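You operate a simulated robot arm through the tools that you are given. There is no shell and no other tool. Be economical: measure what you need, move in short steps, check, and stop when the job is done.

You run a simulated robot arm. Do the job below in one go: nothing can be reset, and whatever is moved stays where it is left.

TASK
Take the bottle from the inside of the reuse tray and put it on top of the silver mould two.

It is judged by the outcome, as a careful person would: the job done as asked, and still so three seconds after it is handed in. It fails if anything else is knocked over, pushed out of place, dropped, spilled or broken.

THE ROBOT
A 6-joint arm with a two-finger parallel gripper, fixed in place. Base frame: the origin is at the foot of the arm, x ahead of it, y to its left, z up; the work surface is at about z = 864. Units: mm, degrees, N and s.
With the tool pointing down near the work surface it reaches from about 260 to 680 mm from the base axis. Its first joint turns from -66.0 to 66.0 degrees. Payload 2.9 kg.
The TCP is the grasp point between the finger pads, 30 mm short of the fingertips. In the tool frame z runs along the fingers and y along their closing line. Largest opening 110 mm; finger width 20, thickness 10; the body of the gripper, 48 by 112 mm, starts 55 mm behind the TCP.
Orientation is that of the tool frame in the base frame, as [roll, pitch, yaw] about the fixed x, y, z axes, in that order (R = Rz(yaw) Ry(pitch) Rx(roll)). With the fingers straight down and closing along the base's y, the tool's x points along the base's -x, its y along +y and its z along -z.

THE INTERFACE
- The arm moves only by the tool servo_tool. Its argument "increments" is a list of rows, each a list of 7 numbers: the closure in counts, from 0 (fully open) to 255 (shut), then the shift along the tool's x, y, z in mm, then the turn, a rotation vector about the tool's x, y, z in degrees. In form: [[grip, tx, ty, tz, wx, wy, wz], ...]. A call has 1 to 20 rows; each row shifts and turns the commanded pose from where the row before left it, along the tool's axes as they then stand. Rows are played at 5 a second. More than 50 mm and 8.6 degrees between two rows, or a gripper value outside its range, and nothing of the call is played. Where a pose cannot be reached the arm comes as near as it can. A force on the tool above 40 N (or 10 N above the force at the start of the call, whichever is more), or a blocked arm, ends the call early, and 0.2 s more pass. Each finger travels about 108 mm/s and halts on what it meets, pressing with about 24 N; the grip force reading is that of the motor and also rises with nothing between the fingers. The clock runs only during rows and for 0.2 s after the last one: add rows that do not move to give the fingers time. It gives the time, the measured TCP pose, the force on the tool (base axes), the opening and the grip force at its end, in the units of the frame above (readings bear some noise), and new pictures: "show" is both (left out), scene, wrist or none.
- Cameras (640 x 400 px; columns grow to the right, rows downward): "scene" is fixed at [89.3, 435.8, 1391.2]; the picture's right is [-0.66, -0.75, 0.00], its down [-0.32, 0.29, -0.90] and it looks along [0.67, -0.60, -0.43] (base axes); focal length 345 px, centre (320, 200). "wrist" rides on the gripper at [-36, 0, -57] in the tool frame; the picture's right is [0.00, -1.00, 0.00], its down [0.97, 0.00, -0.24] and it looks along [0.24, 0.00, 0.97] (tool axes); focal length 218 px, centre (320, 200). There is no depth. A picture from a camera that has moved, and an enlarged one, comes with that camera's place and axes in the base frame and with its lens. The place of the scene camera against the robot may be out by one fixed shift of up to 12 mm in any direction.
- zoom(camera, box): a new picture of the part [left, top, right, bottom] of that camera's present view, enlarged. It takes no simulated time.
- job_done(): hands the job in; it is judged then, once.

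Go step by step. Nothing tells you positions but the pictures and the camera data: compare them with the known pose of the tool, close in by small moves and look again before you grip or let go. The budget is 90 turns and 170 pictures, counting those below and the enlarged ones. Unless the task says otherwise, let go and move clear before handing in, and close with one line.

The tools are called after ">>>" as a command line: name --pt "numbers of a row" for each row, then --argument value for the rest, lists and objects as JSON in quotes. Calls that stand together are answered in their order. servo_tool: Moves the arm, as the interface text tells. Its arguments: {"type":"object","properties":{"increments":{"type":"array"},"show":{"type":"string","enum":["both","scene","wrist","none"]}},"required":["increments"]} The other tools are called the same way: zoom (camera, box) takes an enlarged picture of a part of a camera's view; job_done () hands the job in.

At the start:

```text
time: 0.0
ee_pos: [360.5, -109.4, 1177.7]
tcp_rot: [-180.0, 0.0, 180.0]
ft_force: [0.5, 0.6, -0.1]
gripper_width: 110.1
grip_force: 0.1
```

scene: 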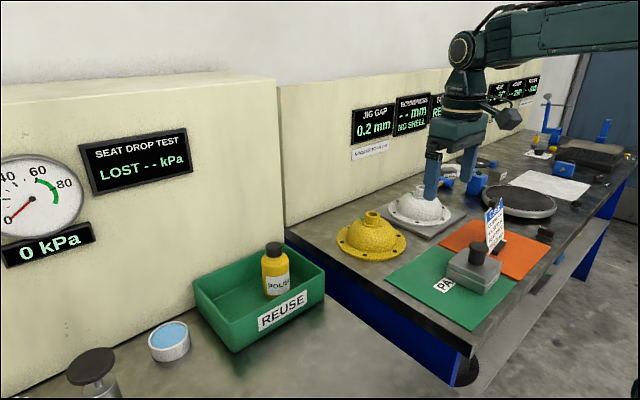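
wrist: 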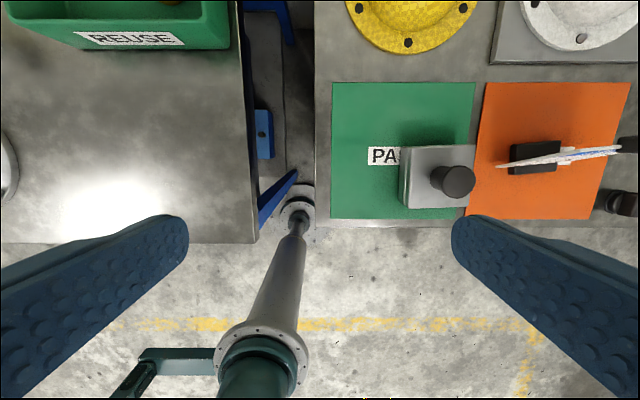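

I see the yellow bottle in the green REUSE tray and several objects on the benches. I'll zoom in to find the "silver mould two" and the bottle.

>>> zoom --camera "scene" --box '[320, 140, 640, 340]'

>>> zoom --camera "scene" --box '[140, 220, 340, 360]'

>>> zoom --camera "scene" --box '[430, 60, 640, 200]'

```text
2.00 times, centred on (480, 240) of scene
camera zoom: at [89.3, 435.8, 1391.2], right [-0.66, -0.75, 0.0], down [-0.32, 0.29, -0.9], along [0.67, -0.6, -0.43], focal length 690 px, centre (0, 120)
```

zoom: 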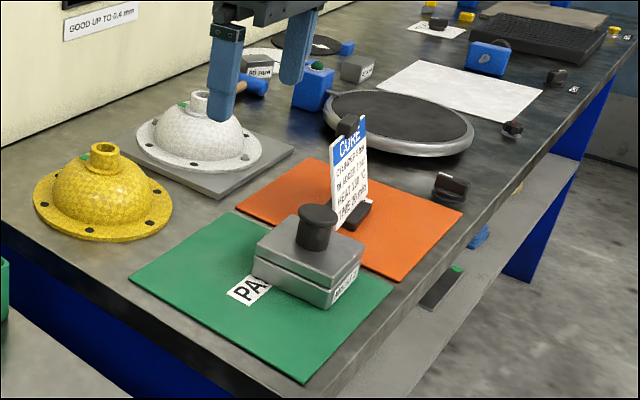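

```text
2.86 times, centred on (240, 290) of scene
camera zoom: at [89.3, 435.8, 1391.2], right [-0.66, -0.75, 0.0], down [-0.32, 0.29, -0.9], along [0.67, -0.6, -0.43], focal length 985 px, centre (549, -57)
```

zoom: 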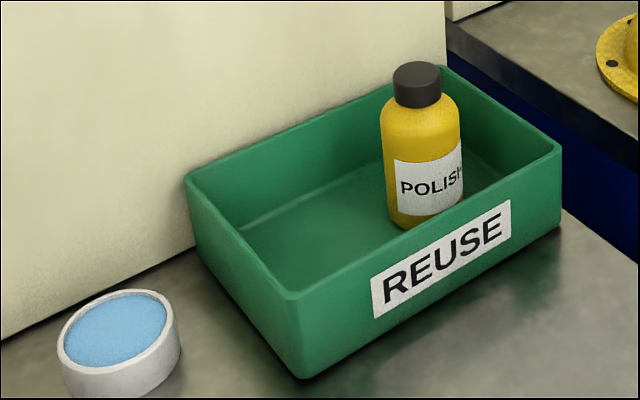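

```text
2.86 times, centred on (535, 130) of scene
camera zoom: at [89.3, 435.8, 1391.2], right [-0.66, -0.75, 0.0], down [-0.32, 0.29, -0.9], along [0.67, -0.6, -0.43], focal length 985 px, centre (-294, 400)
```

zoom: 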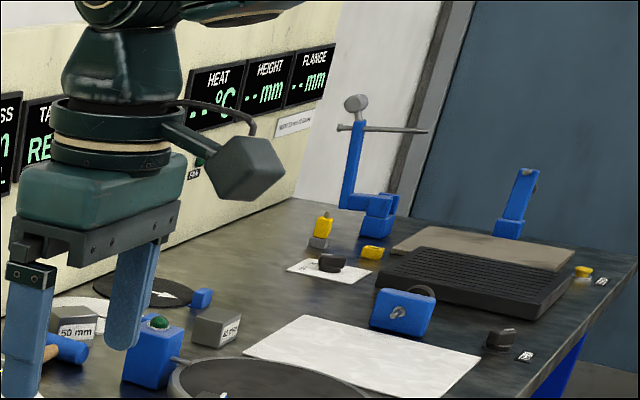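

The silver two-part box on the green mat has a label, so I'll read it.

>>> zoom --camera "scene" --box '[430, 230, 520, 310]'

>>> zoom --camera "scene" --box '[380, 170, 480, 240]'

>>> zoom --camera "wrist" --box '[320, 0, 640, 240]'

```text
5.00 times, centred on (475, 270) of scene
camera zoom: at [89.3, 435.8, 1391.2], right [-0.66, -0.75, 0.0], down [-0.32, 0.29, -0.9], along [0.67, -0.6, -0.43], focal length 1724 px, centre (-455, -150)
```

zoom: 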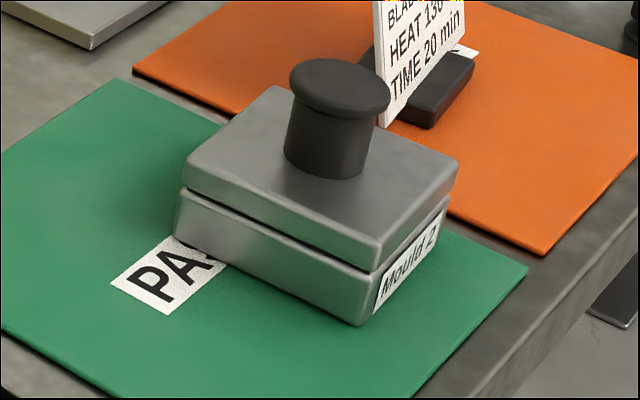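

```text
5.71 times, centred on (430, 205) of scene
camera zoom: at [89.3, 435.8, 1391.2], right [-0.66, -0.75, 0.0], down [-0.32, 0.29, -0.9], along [0.67, -0.6, -0.43], focal length 1970 px, centre (-309, 171)
```

zoom: 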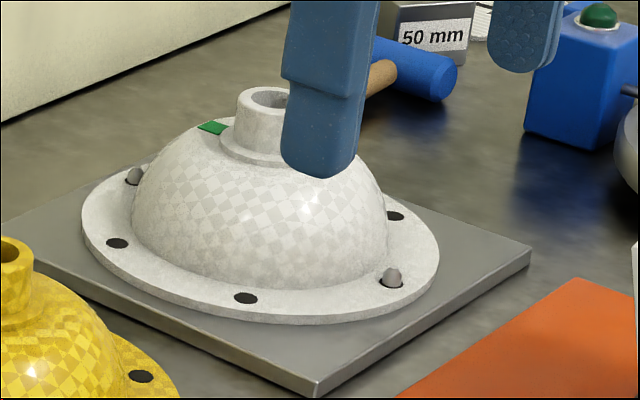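

```text
1.67 times, centred on (480, 120) of wrist
camera zoom: at [396.0, -108.7, 1234.0], right [0.0, -1.0, 0.0], down [-0.97, 0.0, 0.24], along [-0.24, 0.0, -0.97], focal length 364 px, centre (53, 333)
```

zoom: 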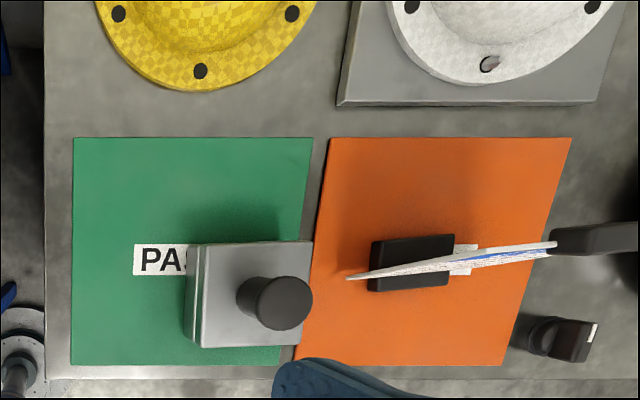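

The silver box is labelled "Mould 2" and has a black knob on its lid; it sits near x 350, y -295. I'll look at it from above with the wrist camera before deciding how to place the bottle.

>>> servo_tool --pt "0 0 -40 0 0 0 0" --pt "0 0 -40 0 0 0 0" --pt "0 0 -40 0 0 0 0" --pt "0 0 -40 0 0 0 0" --pt "0 5 -15 30 0 0 0" --pt "0 0 0 20 0 0 0" --pt "0 0 0 0 0 0 0"

```text
time: 1.6
ee_pos: [356.3, -283.0, 1127.1]
tcp_rot: [-179.9, 0.0, -180.0]
ft_force: [-0.2, -0.5, -0.6]
gripper_width: 110.1
grip_force: 0.0
camera wrist: at [392.3, -282.8, 1183.2], right [0.0, -1.0, 0.0], down [-0.97, 0.0, 0.24], along [-0.24, 0.0, -0.97], focal length 218 px, centre (320, 200)
```

scene: 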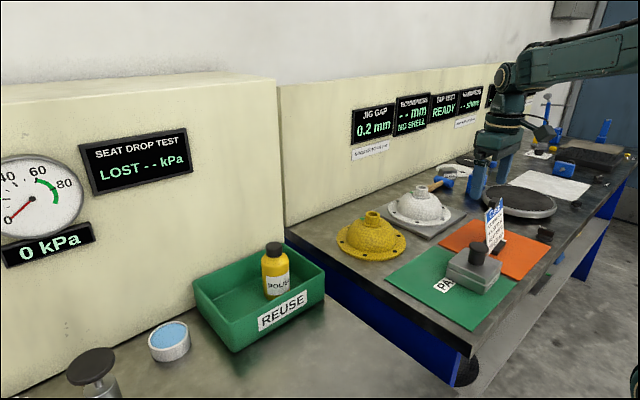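
wrist: 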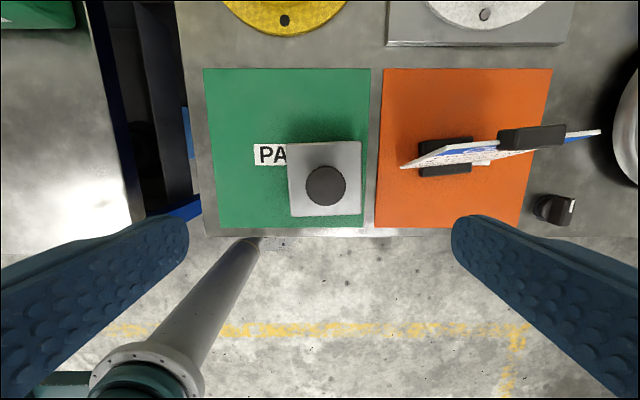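

>>> zoom --camera "wrist" --box '[270, 130, 382, 230]'

>>> zoom --camera "scene" --box '[440, 235, 510, 300]'

```text
4.00 times, centred on (326, 180) of wrist
camera zoom: at [392.3, -282.8, 1183.2], right [0.0, -1.0, 0.0], down [-0.97, 0.0, 0.24], along [-0.24, 0.0, -0.97], focal length 873 px, centre (296, 280)
```

zoom: 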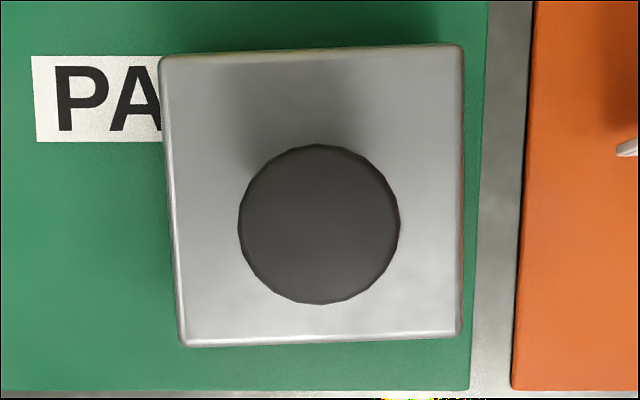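

```text
6.15 times, centred on (475, 268) of scene
camera zoom: at [89.3, 435.8, 1391.2], right [-0.66, -0.75, 0.0], down [-0.32, 0.29, -0.9], along [0.67, -0.6, -0.43], focal length 2122 px, centre (-634, -215)
```

zoom: 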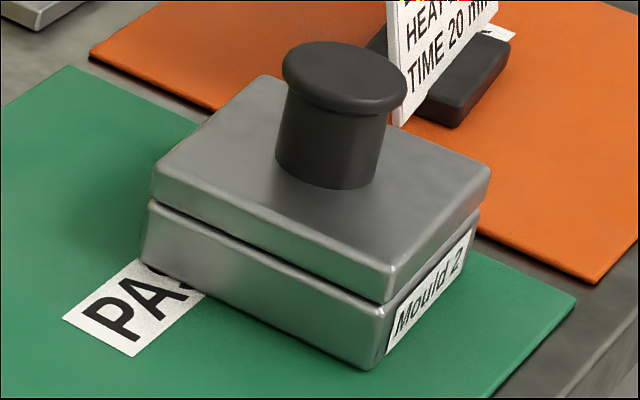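

Mould 2's knob top is a flat disc about 44 mm across, which triangulates to roughly (350, -289, 950). That makes it a stable seat. Next I move over the tray to look at the bottle.

>>> servo_tool --pt "0 0 0 -45 0 0 0" --pt "0 -20 40 0 0 0 0" --pt "0 -20 40 0 0 0 0" --pt "0 -20 40 0 0 0 0" --pt "0 -20 40 0 0 0 0" --pt "0 -20 40 0 0 0 0" --pt "0 -20 40 0 0 0 0" --pt "0 -20 40 0 0 0 0" --pt "0 -20 40 0 0 0 0" --pt "0 -20 40 0 0 0 0" --pt "0 -5 25 0 0 0 0" --pt "0 0 0 0 0 0 0"

```text
time: 4.2
ee_pos: [541.2, 98.7, 1175.3]
tcp_rot: [-180.0, 0.0, -179.9]
ft_force: [0.3, 0.6, 0.6]
gripper_width: 110.1
grip_force: 0.1
camera wrist: at [576.3, 99.6, 1231.5], right [0.0, -1.0, 0.0], down [-0.97, 0.0, 0.24], along [-0.24, 0.0, -0.97], focal length 218 px, centre (320, 200)
```

scene: 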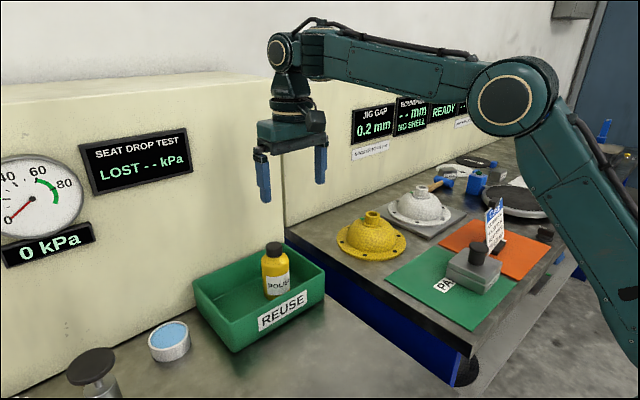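
wrist: 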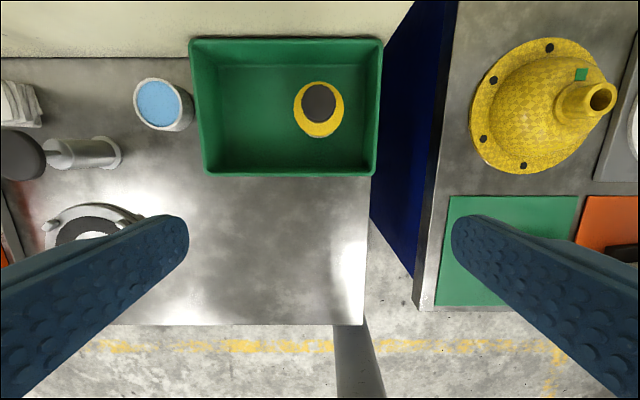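

>>> zoom --camera "wrist" --box '[180, 25, 400, 185]'

>>> zoom --camera "scene" --box '[240, 230, 320, 310]'

```text
2.50 times, centred on (290, 105) of wrist
camera zoom: at [576.3, 99.6, 1231.5], right [0.0, -1.0, 0.0], down [-0.97, 0.0, 0.24], along [-0.24, 0.0, -0.97], focal length 546 px, centre (395, 438)
```

zoom: 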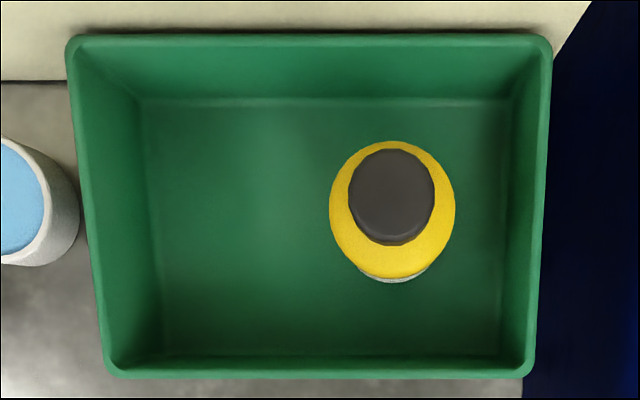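

```text
5.00 times, centred on (280, 270) of scene
camera zoom: at [89.3, 435.8, 1391.2], right [-0.66, -0.75, 0.0], down [-0.32, 0.29, -0.9], along [0.67, -0.6, -0.43], focal length 1724 px, centre (520, -150)
```

zoom: 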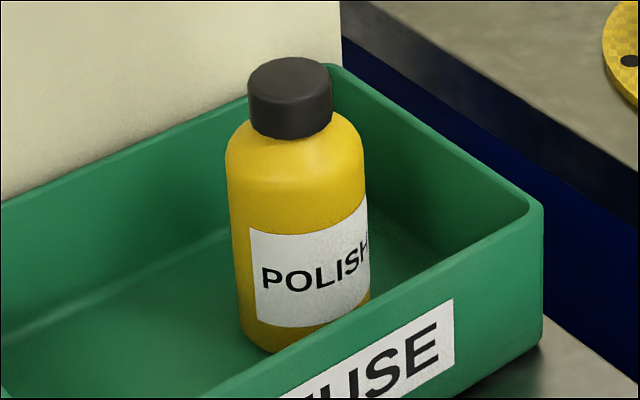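

Bottle cap is at about x 618, y 101. I shift forward so the tool is over it, narrow the fingers to about 85 mm, and triangulate its height.

>>> servo_tool --pt "30 -38 1 0 0 0 0" --pt "58 -38 1 0 0 0 0" --pt "58 0 0 0 0 0 0" --pt "58 0 0 0 0 0 0"

>>> zoom --camera "wrist" --box '[200, 80, 420, 240]'

```text
time: 5.2
ee_pos: [600.2, 98.6, 1169.5]
tcp_rot: [-179.9, 0.0, 180.0]
ft_force: [0.7, -0.1, 0.5]
gripper_width: 85.2
grip_force: 0.1
out of reach, approached as far as the arm can: row 2
camera wrist: at [635.5, 100.0, 1225.7], right [0.0, -1.0, 0.0], down [-0.97, 0.0, 0.24], along [-0.24, 0.0, -0.97], focal length 218 px, centre (320, 200)
```

scene: 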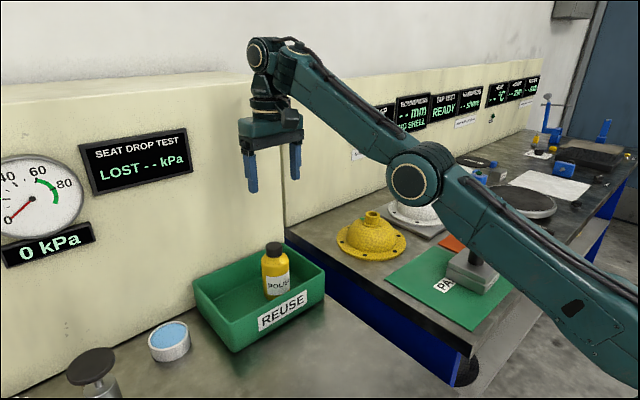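
wrist: 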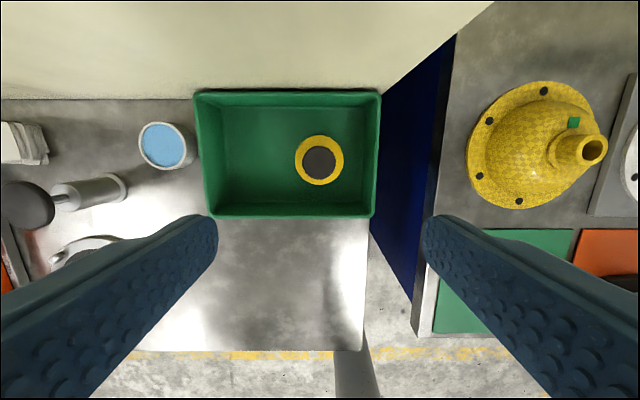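

```text
2.50 times, centred on (310, 160) of wrist
camera zoom: at [635.5, 100.0, 1225.7], right [0.0, -1.0, 0.0], down [-0.97, 0.0, 0.24], along [-0.24, 0.0, -0.97], focal length 546 px, centre (345, 300)
```

zoom: 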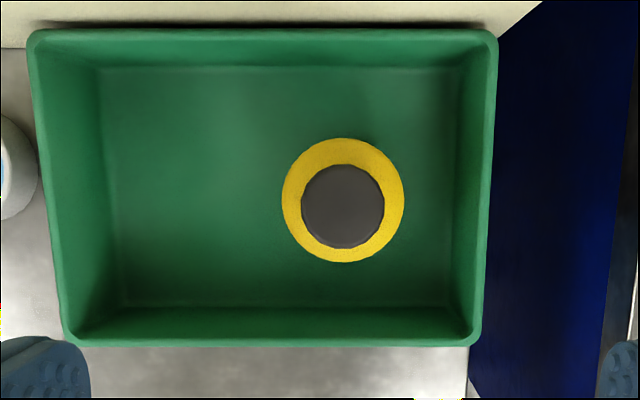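

The bottle axis is at about (619, 101), cap top near z 996, body about 58 mm wide. The arm was short of reach up high, so I descend to just above the cap and check.

>>> servo_tool --pt "58 0 0 40 0 0 0" --pt "58 0 0 40 0 0 0" --pt "58 0 0 35 0 0 0" --pt "58 0 0 0 0 0 0"

```text
time: 6.2
ee_pos: [600.9, 97.9, 1054.2]
tcp_rot: [179.9, 0.0, -179.9]
ft_force: [-0.1, 0.3, -0.2]
gripper_width: 84.6
grip_force: 0.0
camera wrist: at [635.1, 98.8, 1111.0], right [0.0, -1.0, 0.0], down [-0.97, 0.0, 0.24], along [-0.24, 0.0, -0.97], focal length 218 px, centre (320, 200)
```

scene: 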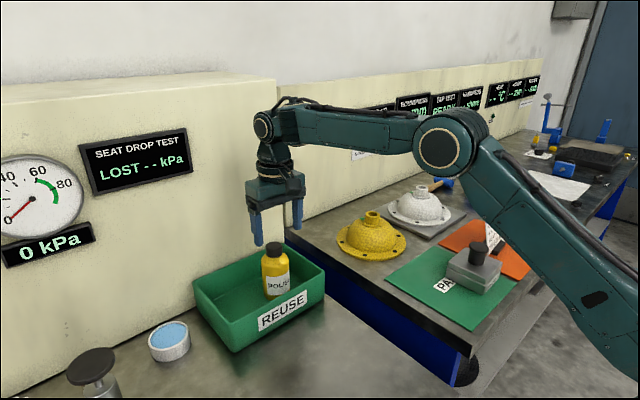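
wrist: 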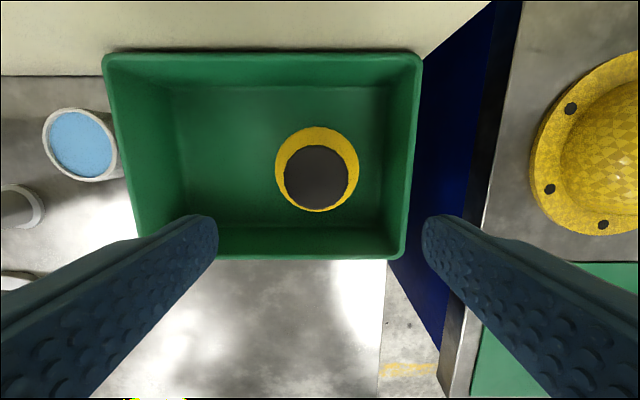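

Confirmed: cap centre (619.5, 101). I shift forward 19 mm and 2.5 mm left, at this height.

>>> servo_tool --pt "58 -19 2.5 0 0 0 0" --pt "58 0 0 10 0 0 0" --pt "58 0 0 0 0 0 0"

```text
time: 7.0
ee_pos: [618.3, 102.1, 1045.1]
tcp_rot: [-179.9, 0.1, -180.0]
ft_force: [-0.6, 0.6, 0.4]
gripper_width: 85.2
grip_force: 0.2
camera wrist: at [654.7, 102.2, 1101.2], right [0.0, -1.0, 0.0], down [-0.97, 0.0, 0.24], along [-0.24, 0.0, -0.97], focal length 218 px, centre (320, 200)
```

scene: 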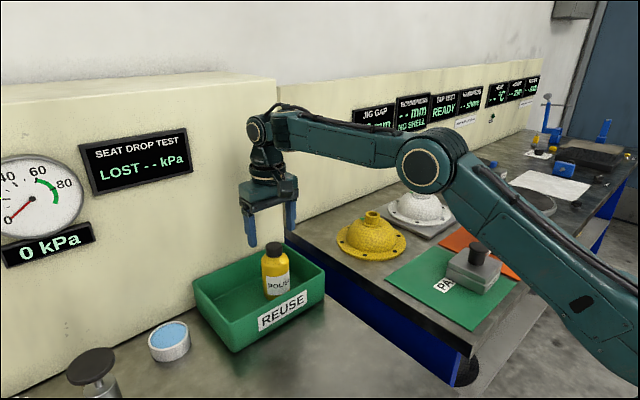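
wrist: 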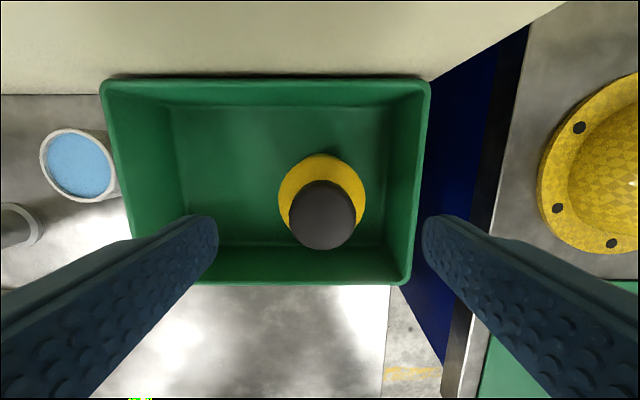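

Aligned. I descend around the bottle to a TCP height of about 965, then look.

>>> servo_tool --pt "58 -1.5 -1 25 0 0 0" --pt "58 0 0 25 0 0 0" --pt "58 0 0 25 0 0 0" --pt "58 0 0 0 0 0 0"

>>> zoom --camera "scene" --box '[220, 190, 320, 310]'

```text
time: 8.0
ee_pos: [620.2, 100.8, 968.7]
tcp_rot: [-179.9, 0.0, -180.0]
ft_force: [0.2, 0.1, 1.2]
gripper_width: 84.9
grip_force: 0.0
camera wrist: at [655.7, 102.2, 1024.9], right [0.0, -1.0, 0.0], down [-0.97, 0.0, 0.24], along [-0.24, 0.0, -0.97], focal length 218 px, centre (320, 200)
```

scene: 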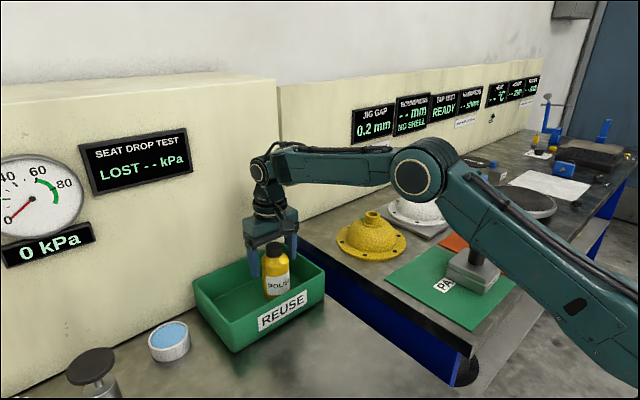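
wrist: 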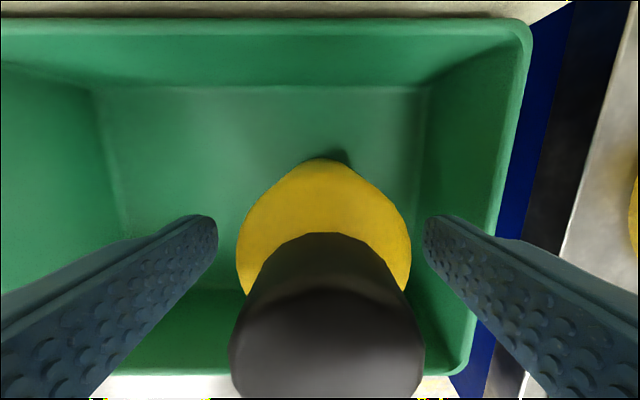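

```text
3.33 times, centred on (270, 250) of scene
camera zoom: at [89.3, 435.8, 1391.2], right [-0.66, -0.75, 0.0], down [-0.32, 0.29, -0.9], along [0.67, -0.6, -0.43], focal length 1149 px, centre (487, 33)
```

zoom: 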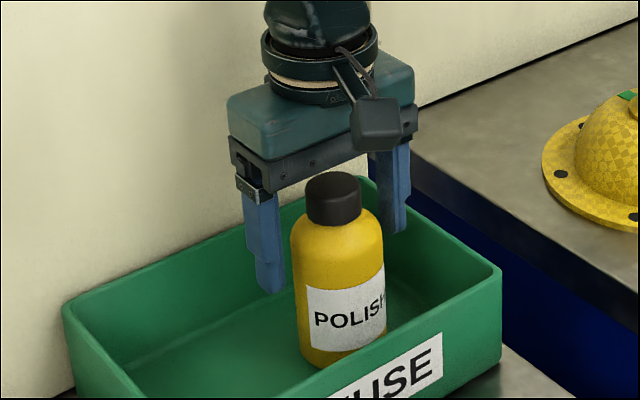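

The bottle is centred between the fingers. I lower about 16 mm more and close slowly.

>>> servo_tool --pt "58 0 0 8 0 0 0" --pt "58 0 0 8 0 0 0" --pt "58 0 0 0 0 0 0" --pt "85 0 0 0 0 0 0" --pt "105 0 0 0 0 0 0" --pt "115 0 0 0 0 0 0" --pt "125 0 0 0 0 0 0" --pt "140 0 0 0 0 0 0" --pt "150 0 0 0 0 0 0" --pt "150 0 0 0 0 0 0" --pt "150 0 0 0 0 0 0"

```text
time: 10.4
ee_pos: [621.3, 100.4, 952.8]
tcp_rot: [-180.0, 0.1, -180.0]
ft_force: [-0.2, -1.7, 0.1]
gripper_width: 58.4
grip_force: 24.4
camera wrist: at [656.1, 102.8, 1009.1], right [0.0, -1.0, 0.0], down [-0.97, 0.0, 0.24], along [-0.24, 0.0, -0.97], focal length 218 px, centre (320, 200)
```

scene: 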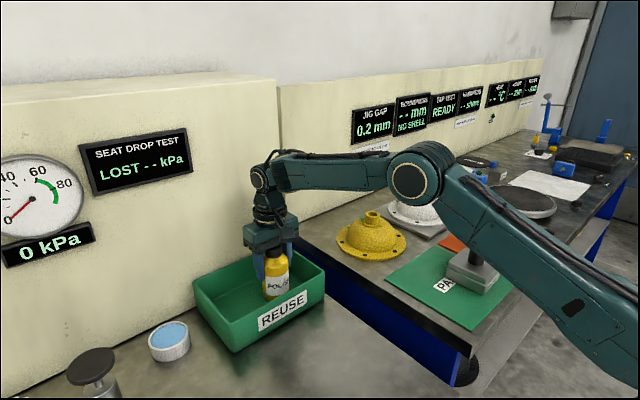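
wrist: 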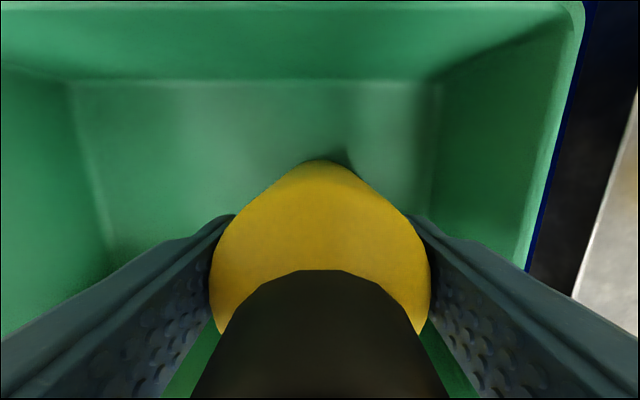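

Gripped at 58.4 mm. I lift straight up in steps.

>>> servo_tool --pt "150 0 0 -5 0 0 0" --pt "150 0 0 -10 0 0 0" --pt "150 0 0 -15 0 0 0" --pt "150 0 0 -20 0 0 0" --pt "150 0 0 -20 0 0 0" --pt "150 0 0 -20 0 0 0" --pt "150 0 0 0 0 0 0"

>>> zoom --camera "scene" --box '[220, 170, 320, 310]'

```text
time: 12.0
ee_pos: [620.1, 102.8, 1043.9]
tcp_rot: [-179.9, 0.0, 179.9]
ft_force: [1.2, 0.4, -3.4]
gripper_width: 58.7
grip_force: 24.4
camera wrist: at [657.5, 104.4, 1101.1], right [0.0, -1.0, 0.0], down [-0.97, 0.0, 0.24], along [-0.24, 0.0, -0.97], focal length 218 px, centre (320, 200)
```

scene: 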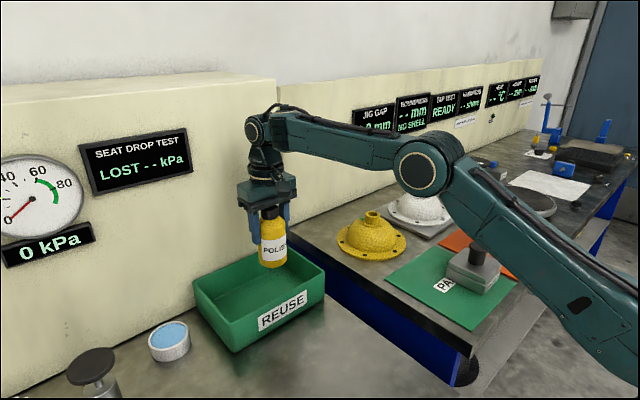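
wrist: 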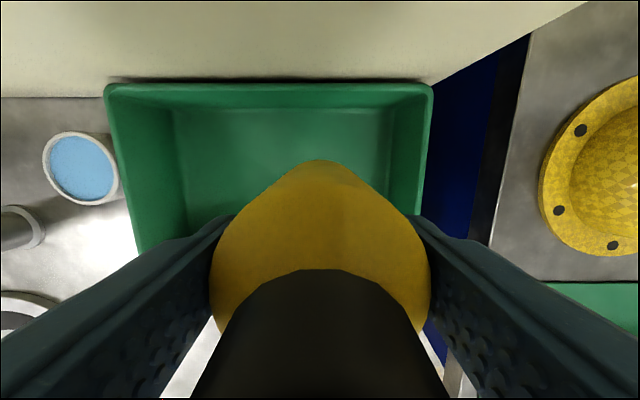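

```text
2.86 times, centred on (270, 240) of scene
camera zoom: at [89.3, 435.8, 1391.2], right [-0.66, -0.75, 0.0], down [-0.32, 0.29, -0.9], along [0.67, -0.6, -0.43], focal length 985 px, centre (463, 86)
```

zoom: 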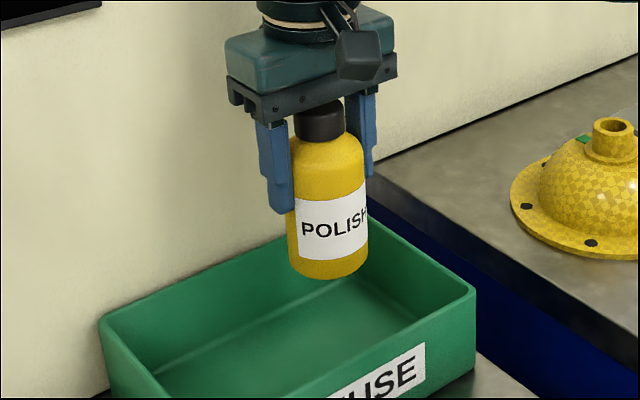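

Holding firmly; the bottle hangs straight. I carry it back and across at a safe height towards Mould 2.

>>> servo_tool --pt "150 0 0 -15 0 0 0" --pt "150 0 0 -15 0 0 0" --pt "150 20 0 -10 0 0 0" --pt "150 25 0 -10 0 0 0" --pt "150 25 -10 -10 0 0 0" --pt "150 25 -20 -10 0 0 0" --pt "150 15 -30 0 0 0 0" --pt "150 15 -35 0 0 0 0" --pt "150 15 -35 0 0 0 0" --pt "150 15 -35 0 0 0 0" --pt "150 15 -35 0 0 0 0" --pt "150 15 -35 0 0 0 0" --pt "150 15 -35 0 0 0 0" --pt "150 15 -35 0 0 0 0" --pt "150 15 -35 0 0 0 0" --pt "150 15 -30 0 0 0 0" --pt "150 10 -15 0 0 0 0" --pt "150 5 -5 0 0 0 0" --pt "150 0 0 0 0 0 0"

```text
time: 16.0
ee_pos: [358.9, -288.7, 1113.5]
tcp_rot: [180.0, 0.0, -179.9]
ft_force: [0.6, 0.1, -3.0]
gripper_width: 58.6
grip_force: 23.5
camera wrist: at [394.9, -287.4, 1169.5], right [0.0, -1.0, 0.0], down [-0.97, 0.0, 0.24], along [-0.24, 0.0, -0.97], focal length 218 px, centre (320, 200)
```

scene: 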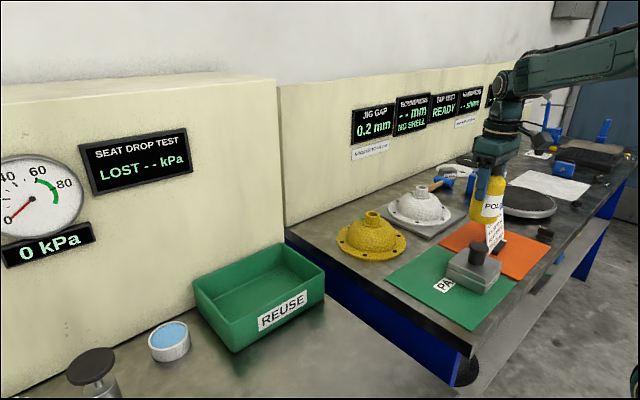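
wrist: 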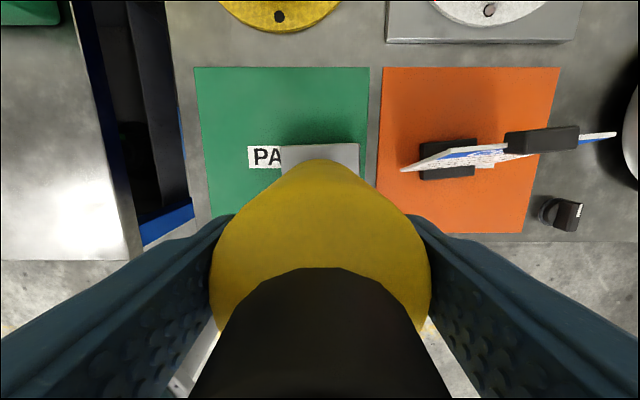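

The bottle is nearly over the mould. I move the last 9 mm back, lower a bit, and compare the bottle axis with the knob in the scene camera.

>>> servo_tool --pt "150 9 0 0 0 0 0" --pt "150 0 0 25 0 0 0" --pt "150 0 0 25 0 0 0" --pt "150 0 0 0 0 0 0" --pt "150 0 0 0 0 0 0"

>>> zoom --camera "scene" --box '[430, 170, 530, 300]'

```text
time: 17.2
ee_pos: [351.7, -288.3, 1064.1]
tcp_rot: [180.0, 0.0, -179.9]
ft_force: [-0.2, 0.2, -2.6]
gripper_width: 58.4
grip_force: 23.9
camera wrist: at [387.4, -287.5, 1119.7], right [0.0, -1.0, 0.0], down [-0.97, 0.0, 0.24], along [-0.24, 0.0, -0.97], focal length 218 px, centre (320, 200)
```

scene: 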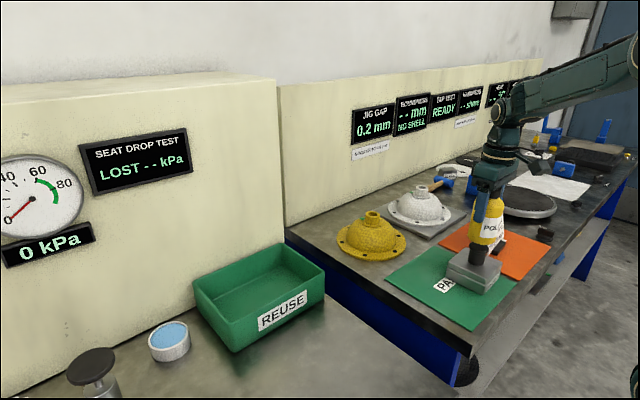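
wrist: 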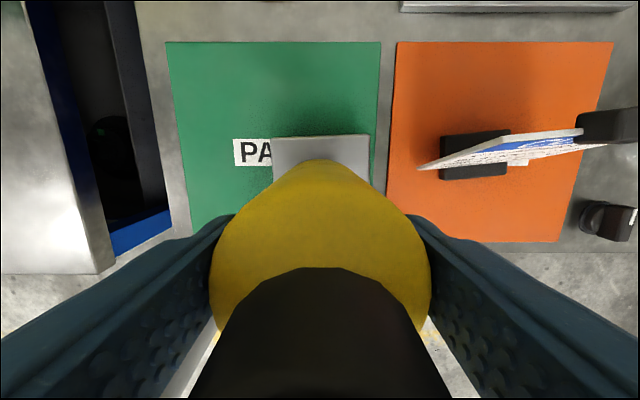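

```text
3.08 times, centred on (480, 235) of scene
camera zoom: at [89.3, 435.7, 1391.2], right [-0.66, -0.75, 0.0], down [-0.32, 0.29, -0.9], along [0.67, -0.6, -0.43], focal length 1061 px, centre (-172, 92)
```

zoom: 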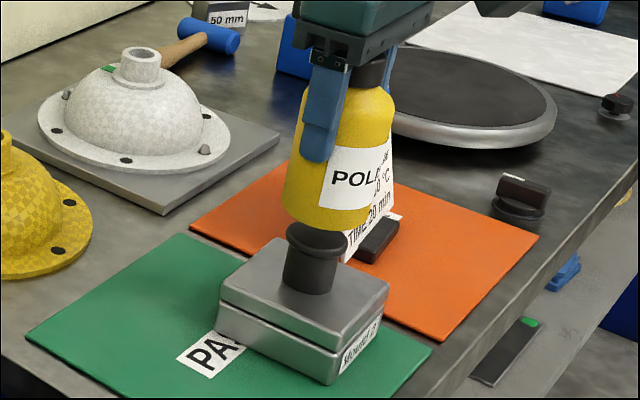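

The bottle axis lines up with the knob in the scene view. I lower in small steps, watching the force.

>>> servo_tool --pt "150 1.5 0 8 0 0 0" --pt "150 0 0 6 0 0 0" --pt "150 0 0 5 0 0 0" --pt "150 0 0 0 0 0 0" --pt "150 0 0 0 0 0 0" --show "scene"

>>> zoom --camera "scene" --box '[440, 200, 520, 300]'

```text
time: 18.4
ee_pos: [347.9, -288.8, 1045.0]
tcp_rot: [180.0, 0.0, -179.9]
ft_force: [0.2, 0.3, -2.9]
gripper_width: 58.5
grip_force: 23.9
```

scene: 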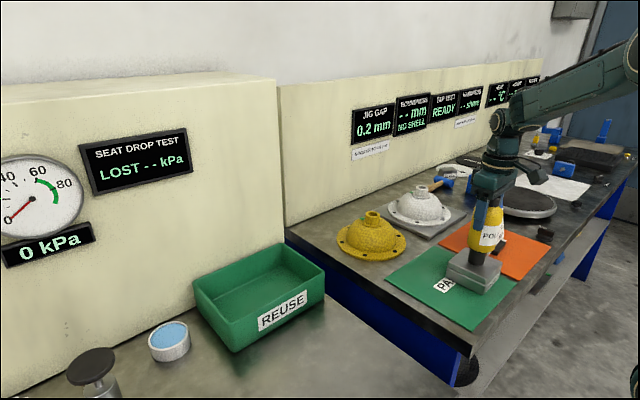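

```text
4.00 times, centred on (480, 250) of scene
camera zoom: at [89.3, 435.7, 1391.2], right [-0.66, -0.75, 0.0], down [-0.32, 0.29, -0.9], along [0.67, -0.6, -0.43], focal length 1379 px, centre (-320, 0)
```

zoom: 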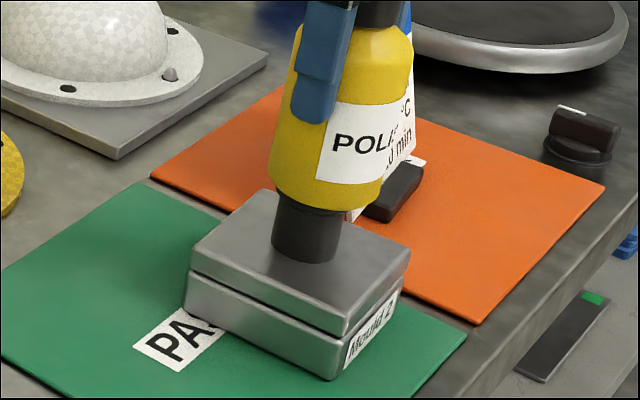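

Very close now, with the bottle perhaps 2–4 mm toward -x,-y. I make a small correction, then lower further in small steps.

>>> servo_tool --pt "150 -2.5 1.5 0 0 0 0" --pt "150 0 0 2 0 0 0" --pt "150 0 0 2 0 0 0" --pt "150 0 0 0 0 0 0" --pt "150 0 0 0 0 0 0" --show "none"

```text
time: 19.6
ee_pos: [352.7, -286.7, 1041.7]
tcp_rot: [-179.9, 0.2, -180.0]
ft_force: [-0.7, 2.6, 18.8]
gripper_width: 58.4
grip_force: 23.5
```

Contact: 19 N upward, so the bottle is standing on the knob. I ease off about 1 mm and look.

>>> servo_tool --pt "150 0 0 -1 0 0 0" --pt "150 0 0 0 0 0 0"

>>> zoom --camera "scene" --box '[445, 215, 515, 285]'

```text
time: 20.2
ee_pos: [351.6, -286.9, 1041.6]
tcp_rot: [-179.8, 0.1, -179.9]
ft_force: [1.7, 2.4, 19.0]
gripper_width: 58.6
grip_force: 24.0
camera wrist: at [387.9, -285.3, 1098.0], right [0.0, -1.0, 0.0], down [-0.97, 0.0, 0.24], along [-0.24, 0.0, -0.97], focal length 218 px, centre (320, 200)
```

scene: 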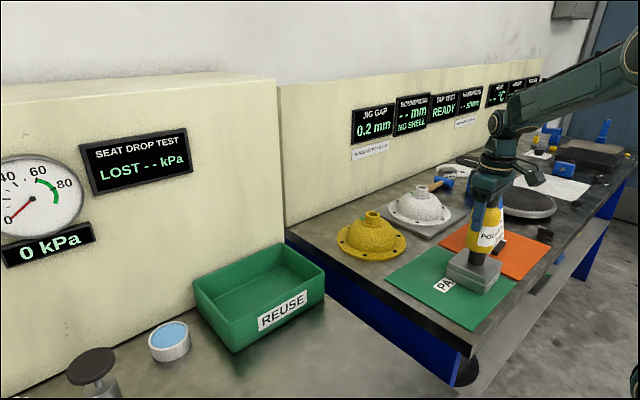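
wrist: 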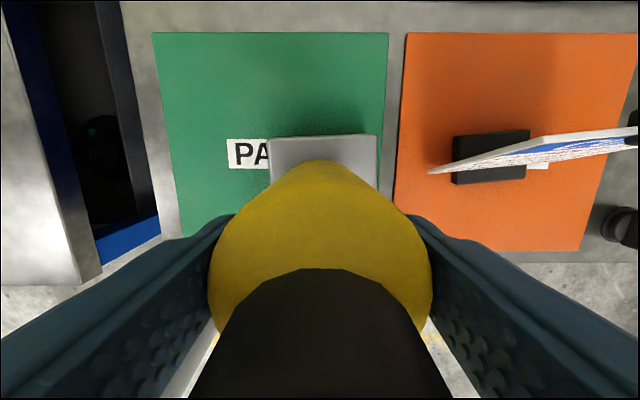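

```text
5.71 times, centred on (480, 250) of scene
camera zoom: at [89.1, 436.0, 1391.1], right [-0.66, -0.75, 0.0], down [-0.32, 0.29, -0.9], along [0.67, -0.6, -0.43], focal length 1970 px, centre (-594, -86)
```

zoom: 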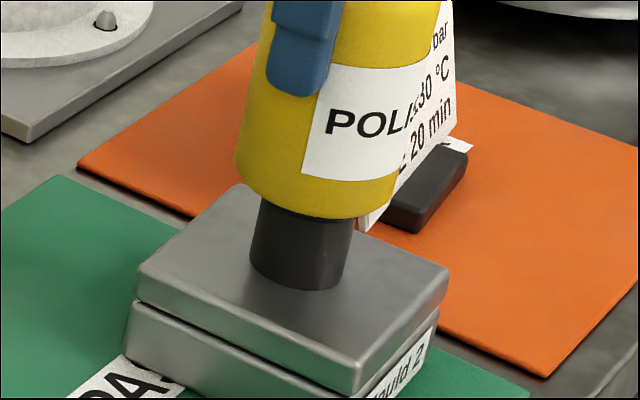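

The bottle is now well centred over the knob. I relieve the remaining pressing force before releasing.

>>> servo_tool --pt "150 0 0 -1 0 0 0" --pt "150 0 0 0 0 0 0" --pt "150 0 0 0 0 0 0" --show "none"

```text
time: 21.0
ee_pos: [352.1, -285.5, 1042.8]
tcp_rot: [180.0, -0.1, 180.0]
ft_force: [3.9, 0.7, 8.7]
gripper_width: 58.5
grip_force: 23.4
```

>>> servo_tool --pt "150 0 0 -0.7 0 0 0" --pt "150 0 0 0 0 0 0" --pt "150 0 0 0 0 0 0" --show "none"

```text
time: 21.8
ee_pos: [351.3, -286.0, 1041.6]
tcp_rot: [-180.0, -0.1, 179.9]
ft_force: [-0.1, -0.4, -2.9]
gripper_width: 58.3
grip_force: 23.6
```

The bottle is just barely hanging again. I lower 0.4 mm and open the fingers gradually and symmetrically.

>>> servo_tool --pt "150 0 0 0.4 0 0 0" --pt "150 0 0 0 0 0 0" --pt "130 0 0 0 0 0 0" --pt "122 0 0 0 0 0 0" --pt "118 0 0 0 0 0 0" --pt "114 0 0 0 0 0 0" --pt "108 0 0 0 0 0 0" --pt "100 0 0 0 0 0 0" --pt "85 0 0 0 0 0 0" --pt "60 0 0 0 0 0 0" --pt "60 0 0 0 0 0 0" --pt "60 0 0 0 0 0 0"

>>> zoom --camera "scene" --box '[440, 170, 530, 290]'

```text
time: 24.4
ee_pos: [351.3, -286.2, 1042.9]
tcp_rot: [180.0, -0.1, -179.9]
ft_force: [0.8, 0.3, -0.4]
gripper_width: 84.1
grip_force: 0.0
camera wrist: at [387.6, -285.6, 1098.9], right [0.0, -1.0, 0.0], down [-0.97, 0.0, 0.24], along [-0.24, 0.0, -0.97], focal length 218 px, centre (320, 200)
```

scene: 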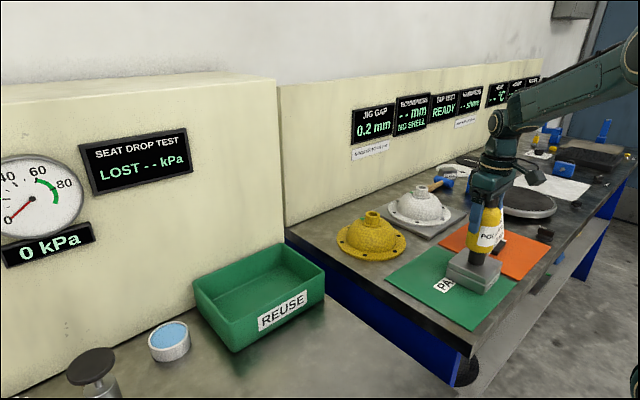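
wrist: 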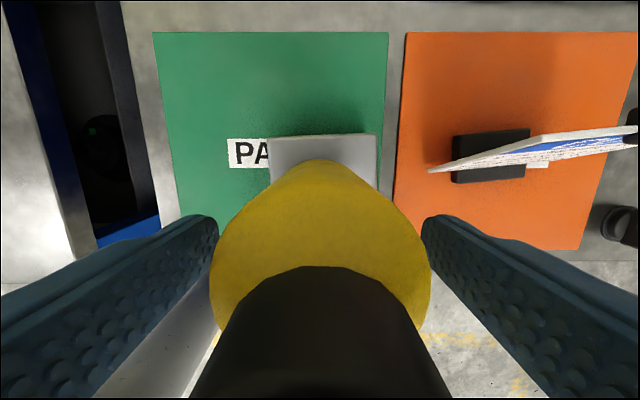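

```text
3.33 times, centred on (485, 230) of scene
camera zoom: at [89.3, 435.8, 1391.2], right [-0.66, -0.75, 0.0], down [-0.32, 0.29, -0.9], along [0.67, -0.6, -0.43], focal length 1149 px, centre (-230, 100)
```

zoom: 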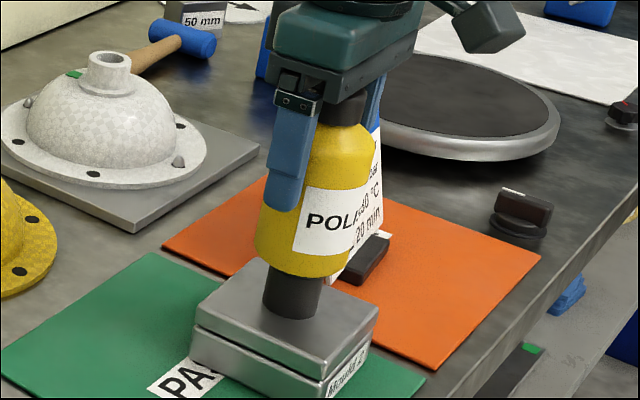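

The fingers are clear and the bottle stands free and upright on the mould. I retract straight up.

>>> servo_tool --pt "60 0 0 -10 0 0 0" --pt "60 0 0 -20 0 0 0" --pt "60 0 0 -30 0 0 0" --pt "60 0 0 -30 0 0 0" --pt "60 0 0 -30 0 0 0" --pt "60 0 0 -20 0 0 0" --pt "60 0 0 0 0 0 0" --pt "60 0 0 0 0 0 0" --pt "60 0 0 0 0 0 0"

>>> zoom --camera "scene" --box '[440, 170, 530, 290]'

```text
time: 26.4
ee_pos: [350.6, -286.1, 1183.0]
tcp_rot: [-180.0, -0.1, 180.0]
ft_force: [0.3, 0.7, -0.4]
gripper_width: 84.0
grip_force: 0.0
camera wrist: at [387.6, -284.6, 1239.7], right [0.0, -1.0, 0.0], down [-0.97, 0.0, 0.24], along [-0.24, 0.0, -0.97], focal length 218 px, centre (320, 200)
```

scene: 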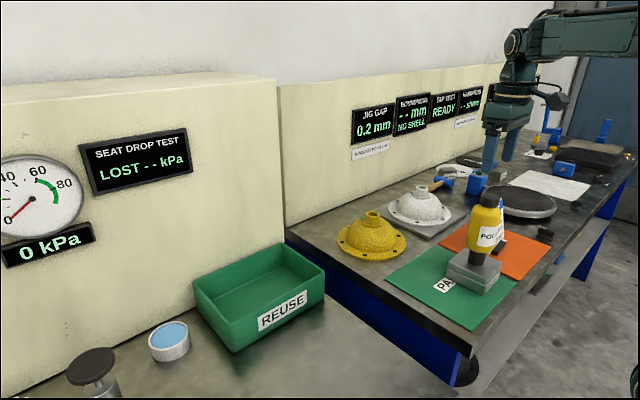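
wrist: 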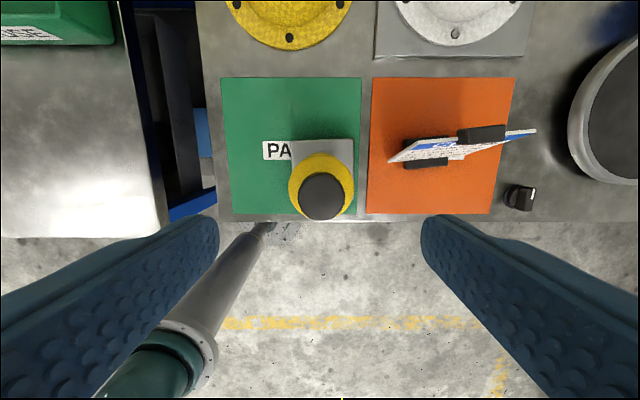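

```text
3.33 times, centred on (485, 230) of scene
camera zoom: at [89.3, 435.8, 1391.2], right [-0.66, -0.75, 0.0], down [-0.32, 0.29, -0.9], along [0.67, -0.6, -0.43], focal length 1149 px, centre (-230, 100)
```

zoom: 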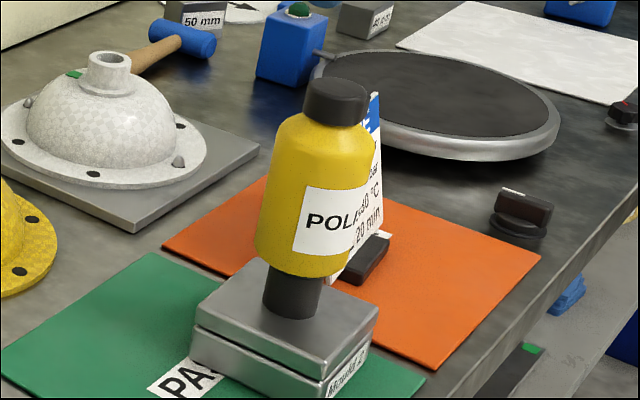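

The bottle stands upright and steady on Mould 2, the gripper is clear and nothing else was disturbed, so I hand the job in.

>>> job_done

```text
The job is handed in.
```

I took the bottle out of the reuse tray and stood it upright on the knob of the silver Mould 2. The gripper is clear, and the final pictures show nothing else moved.
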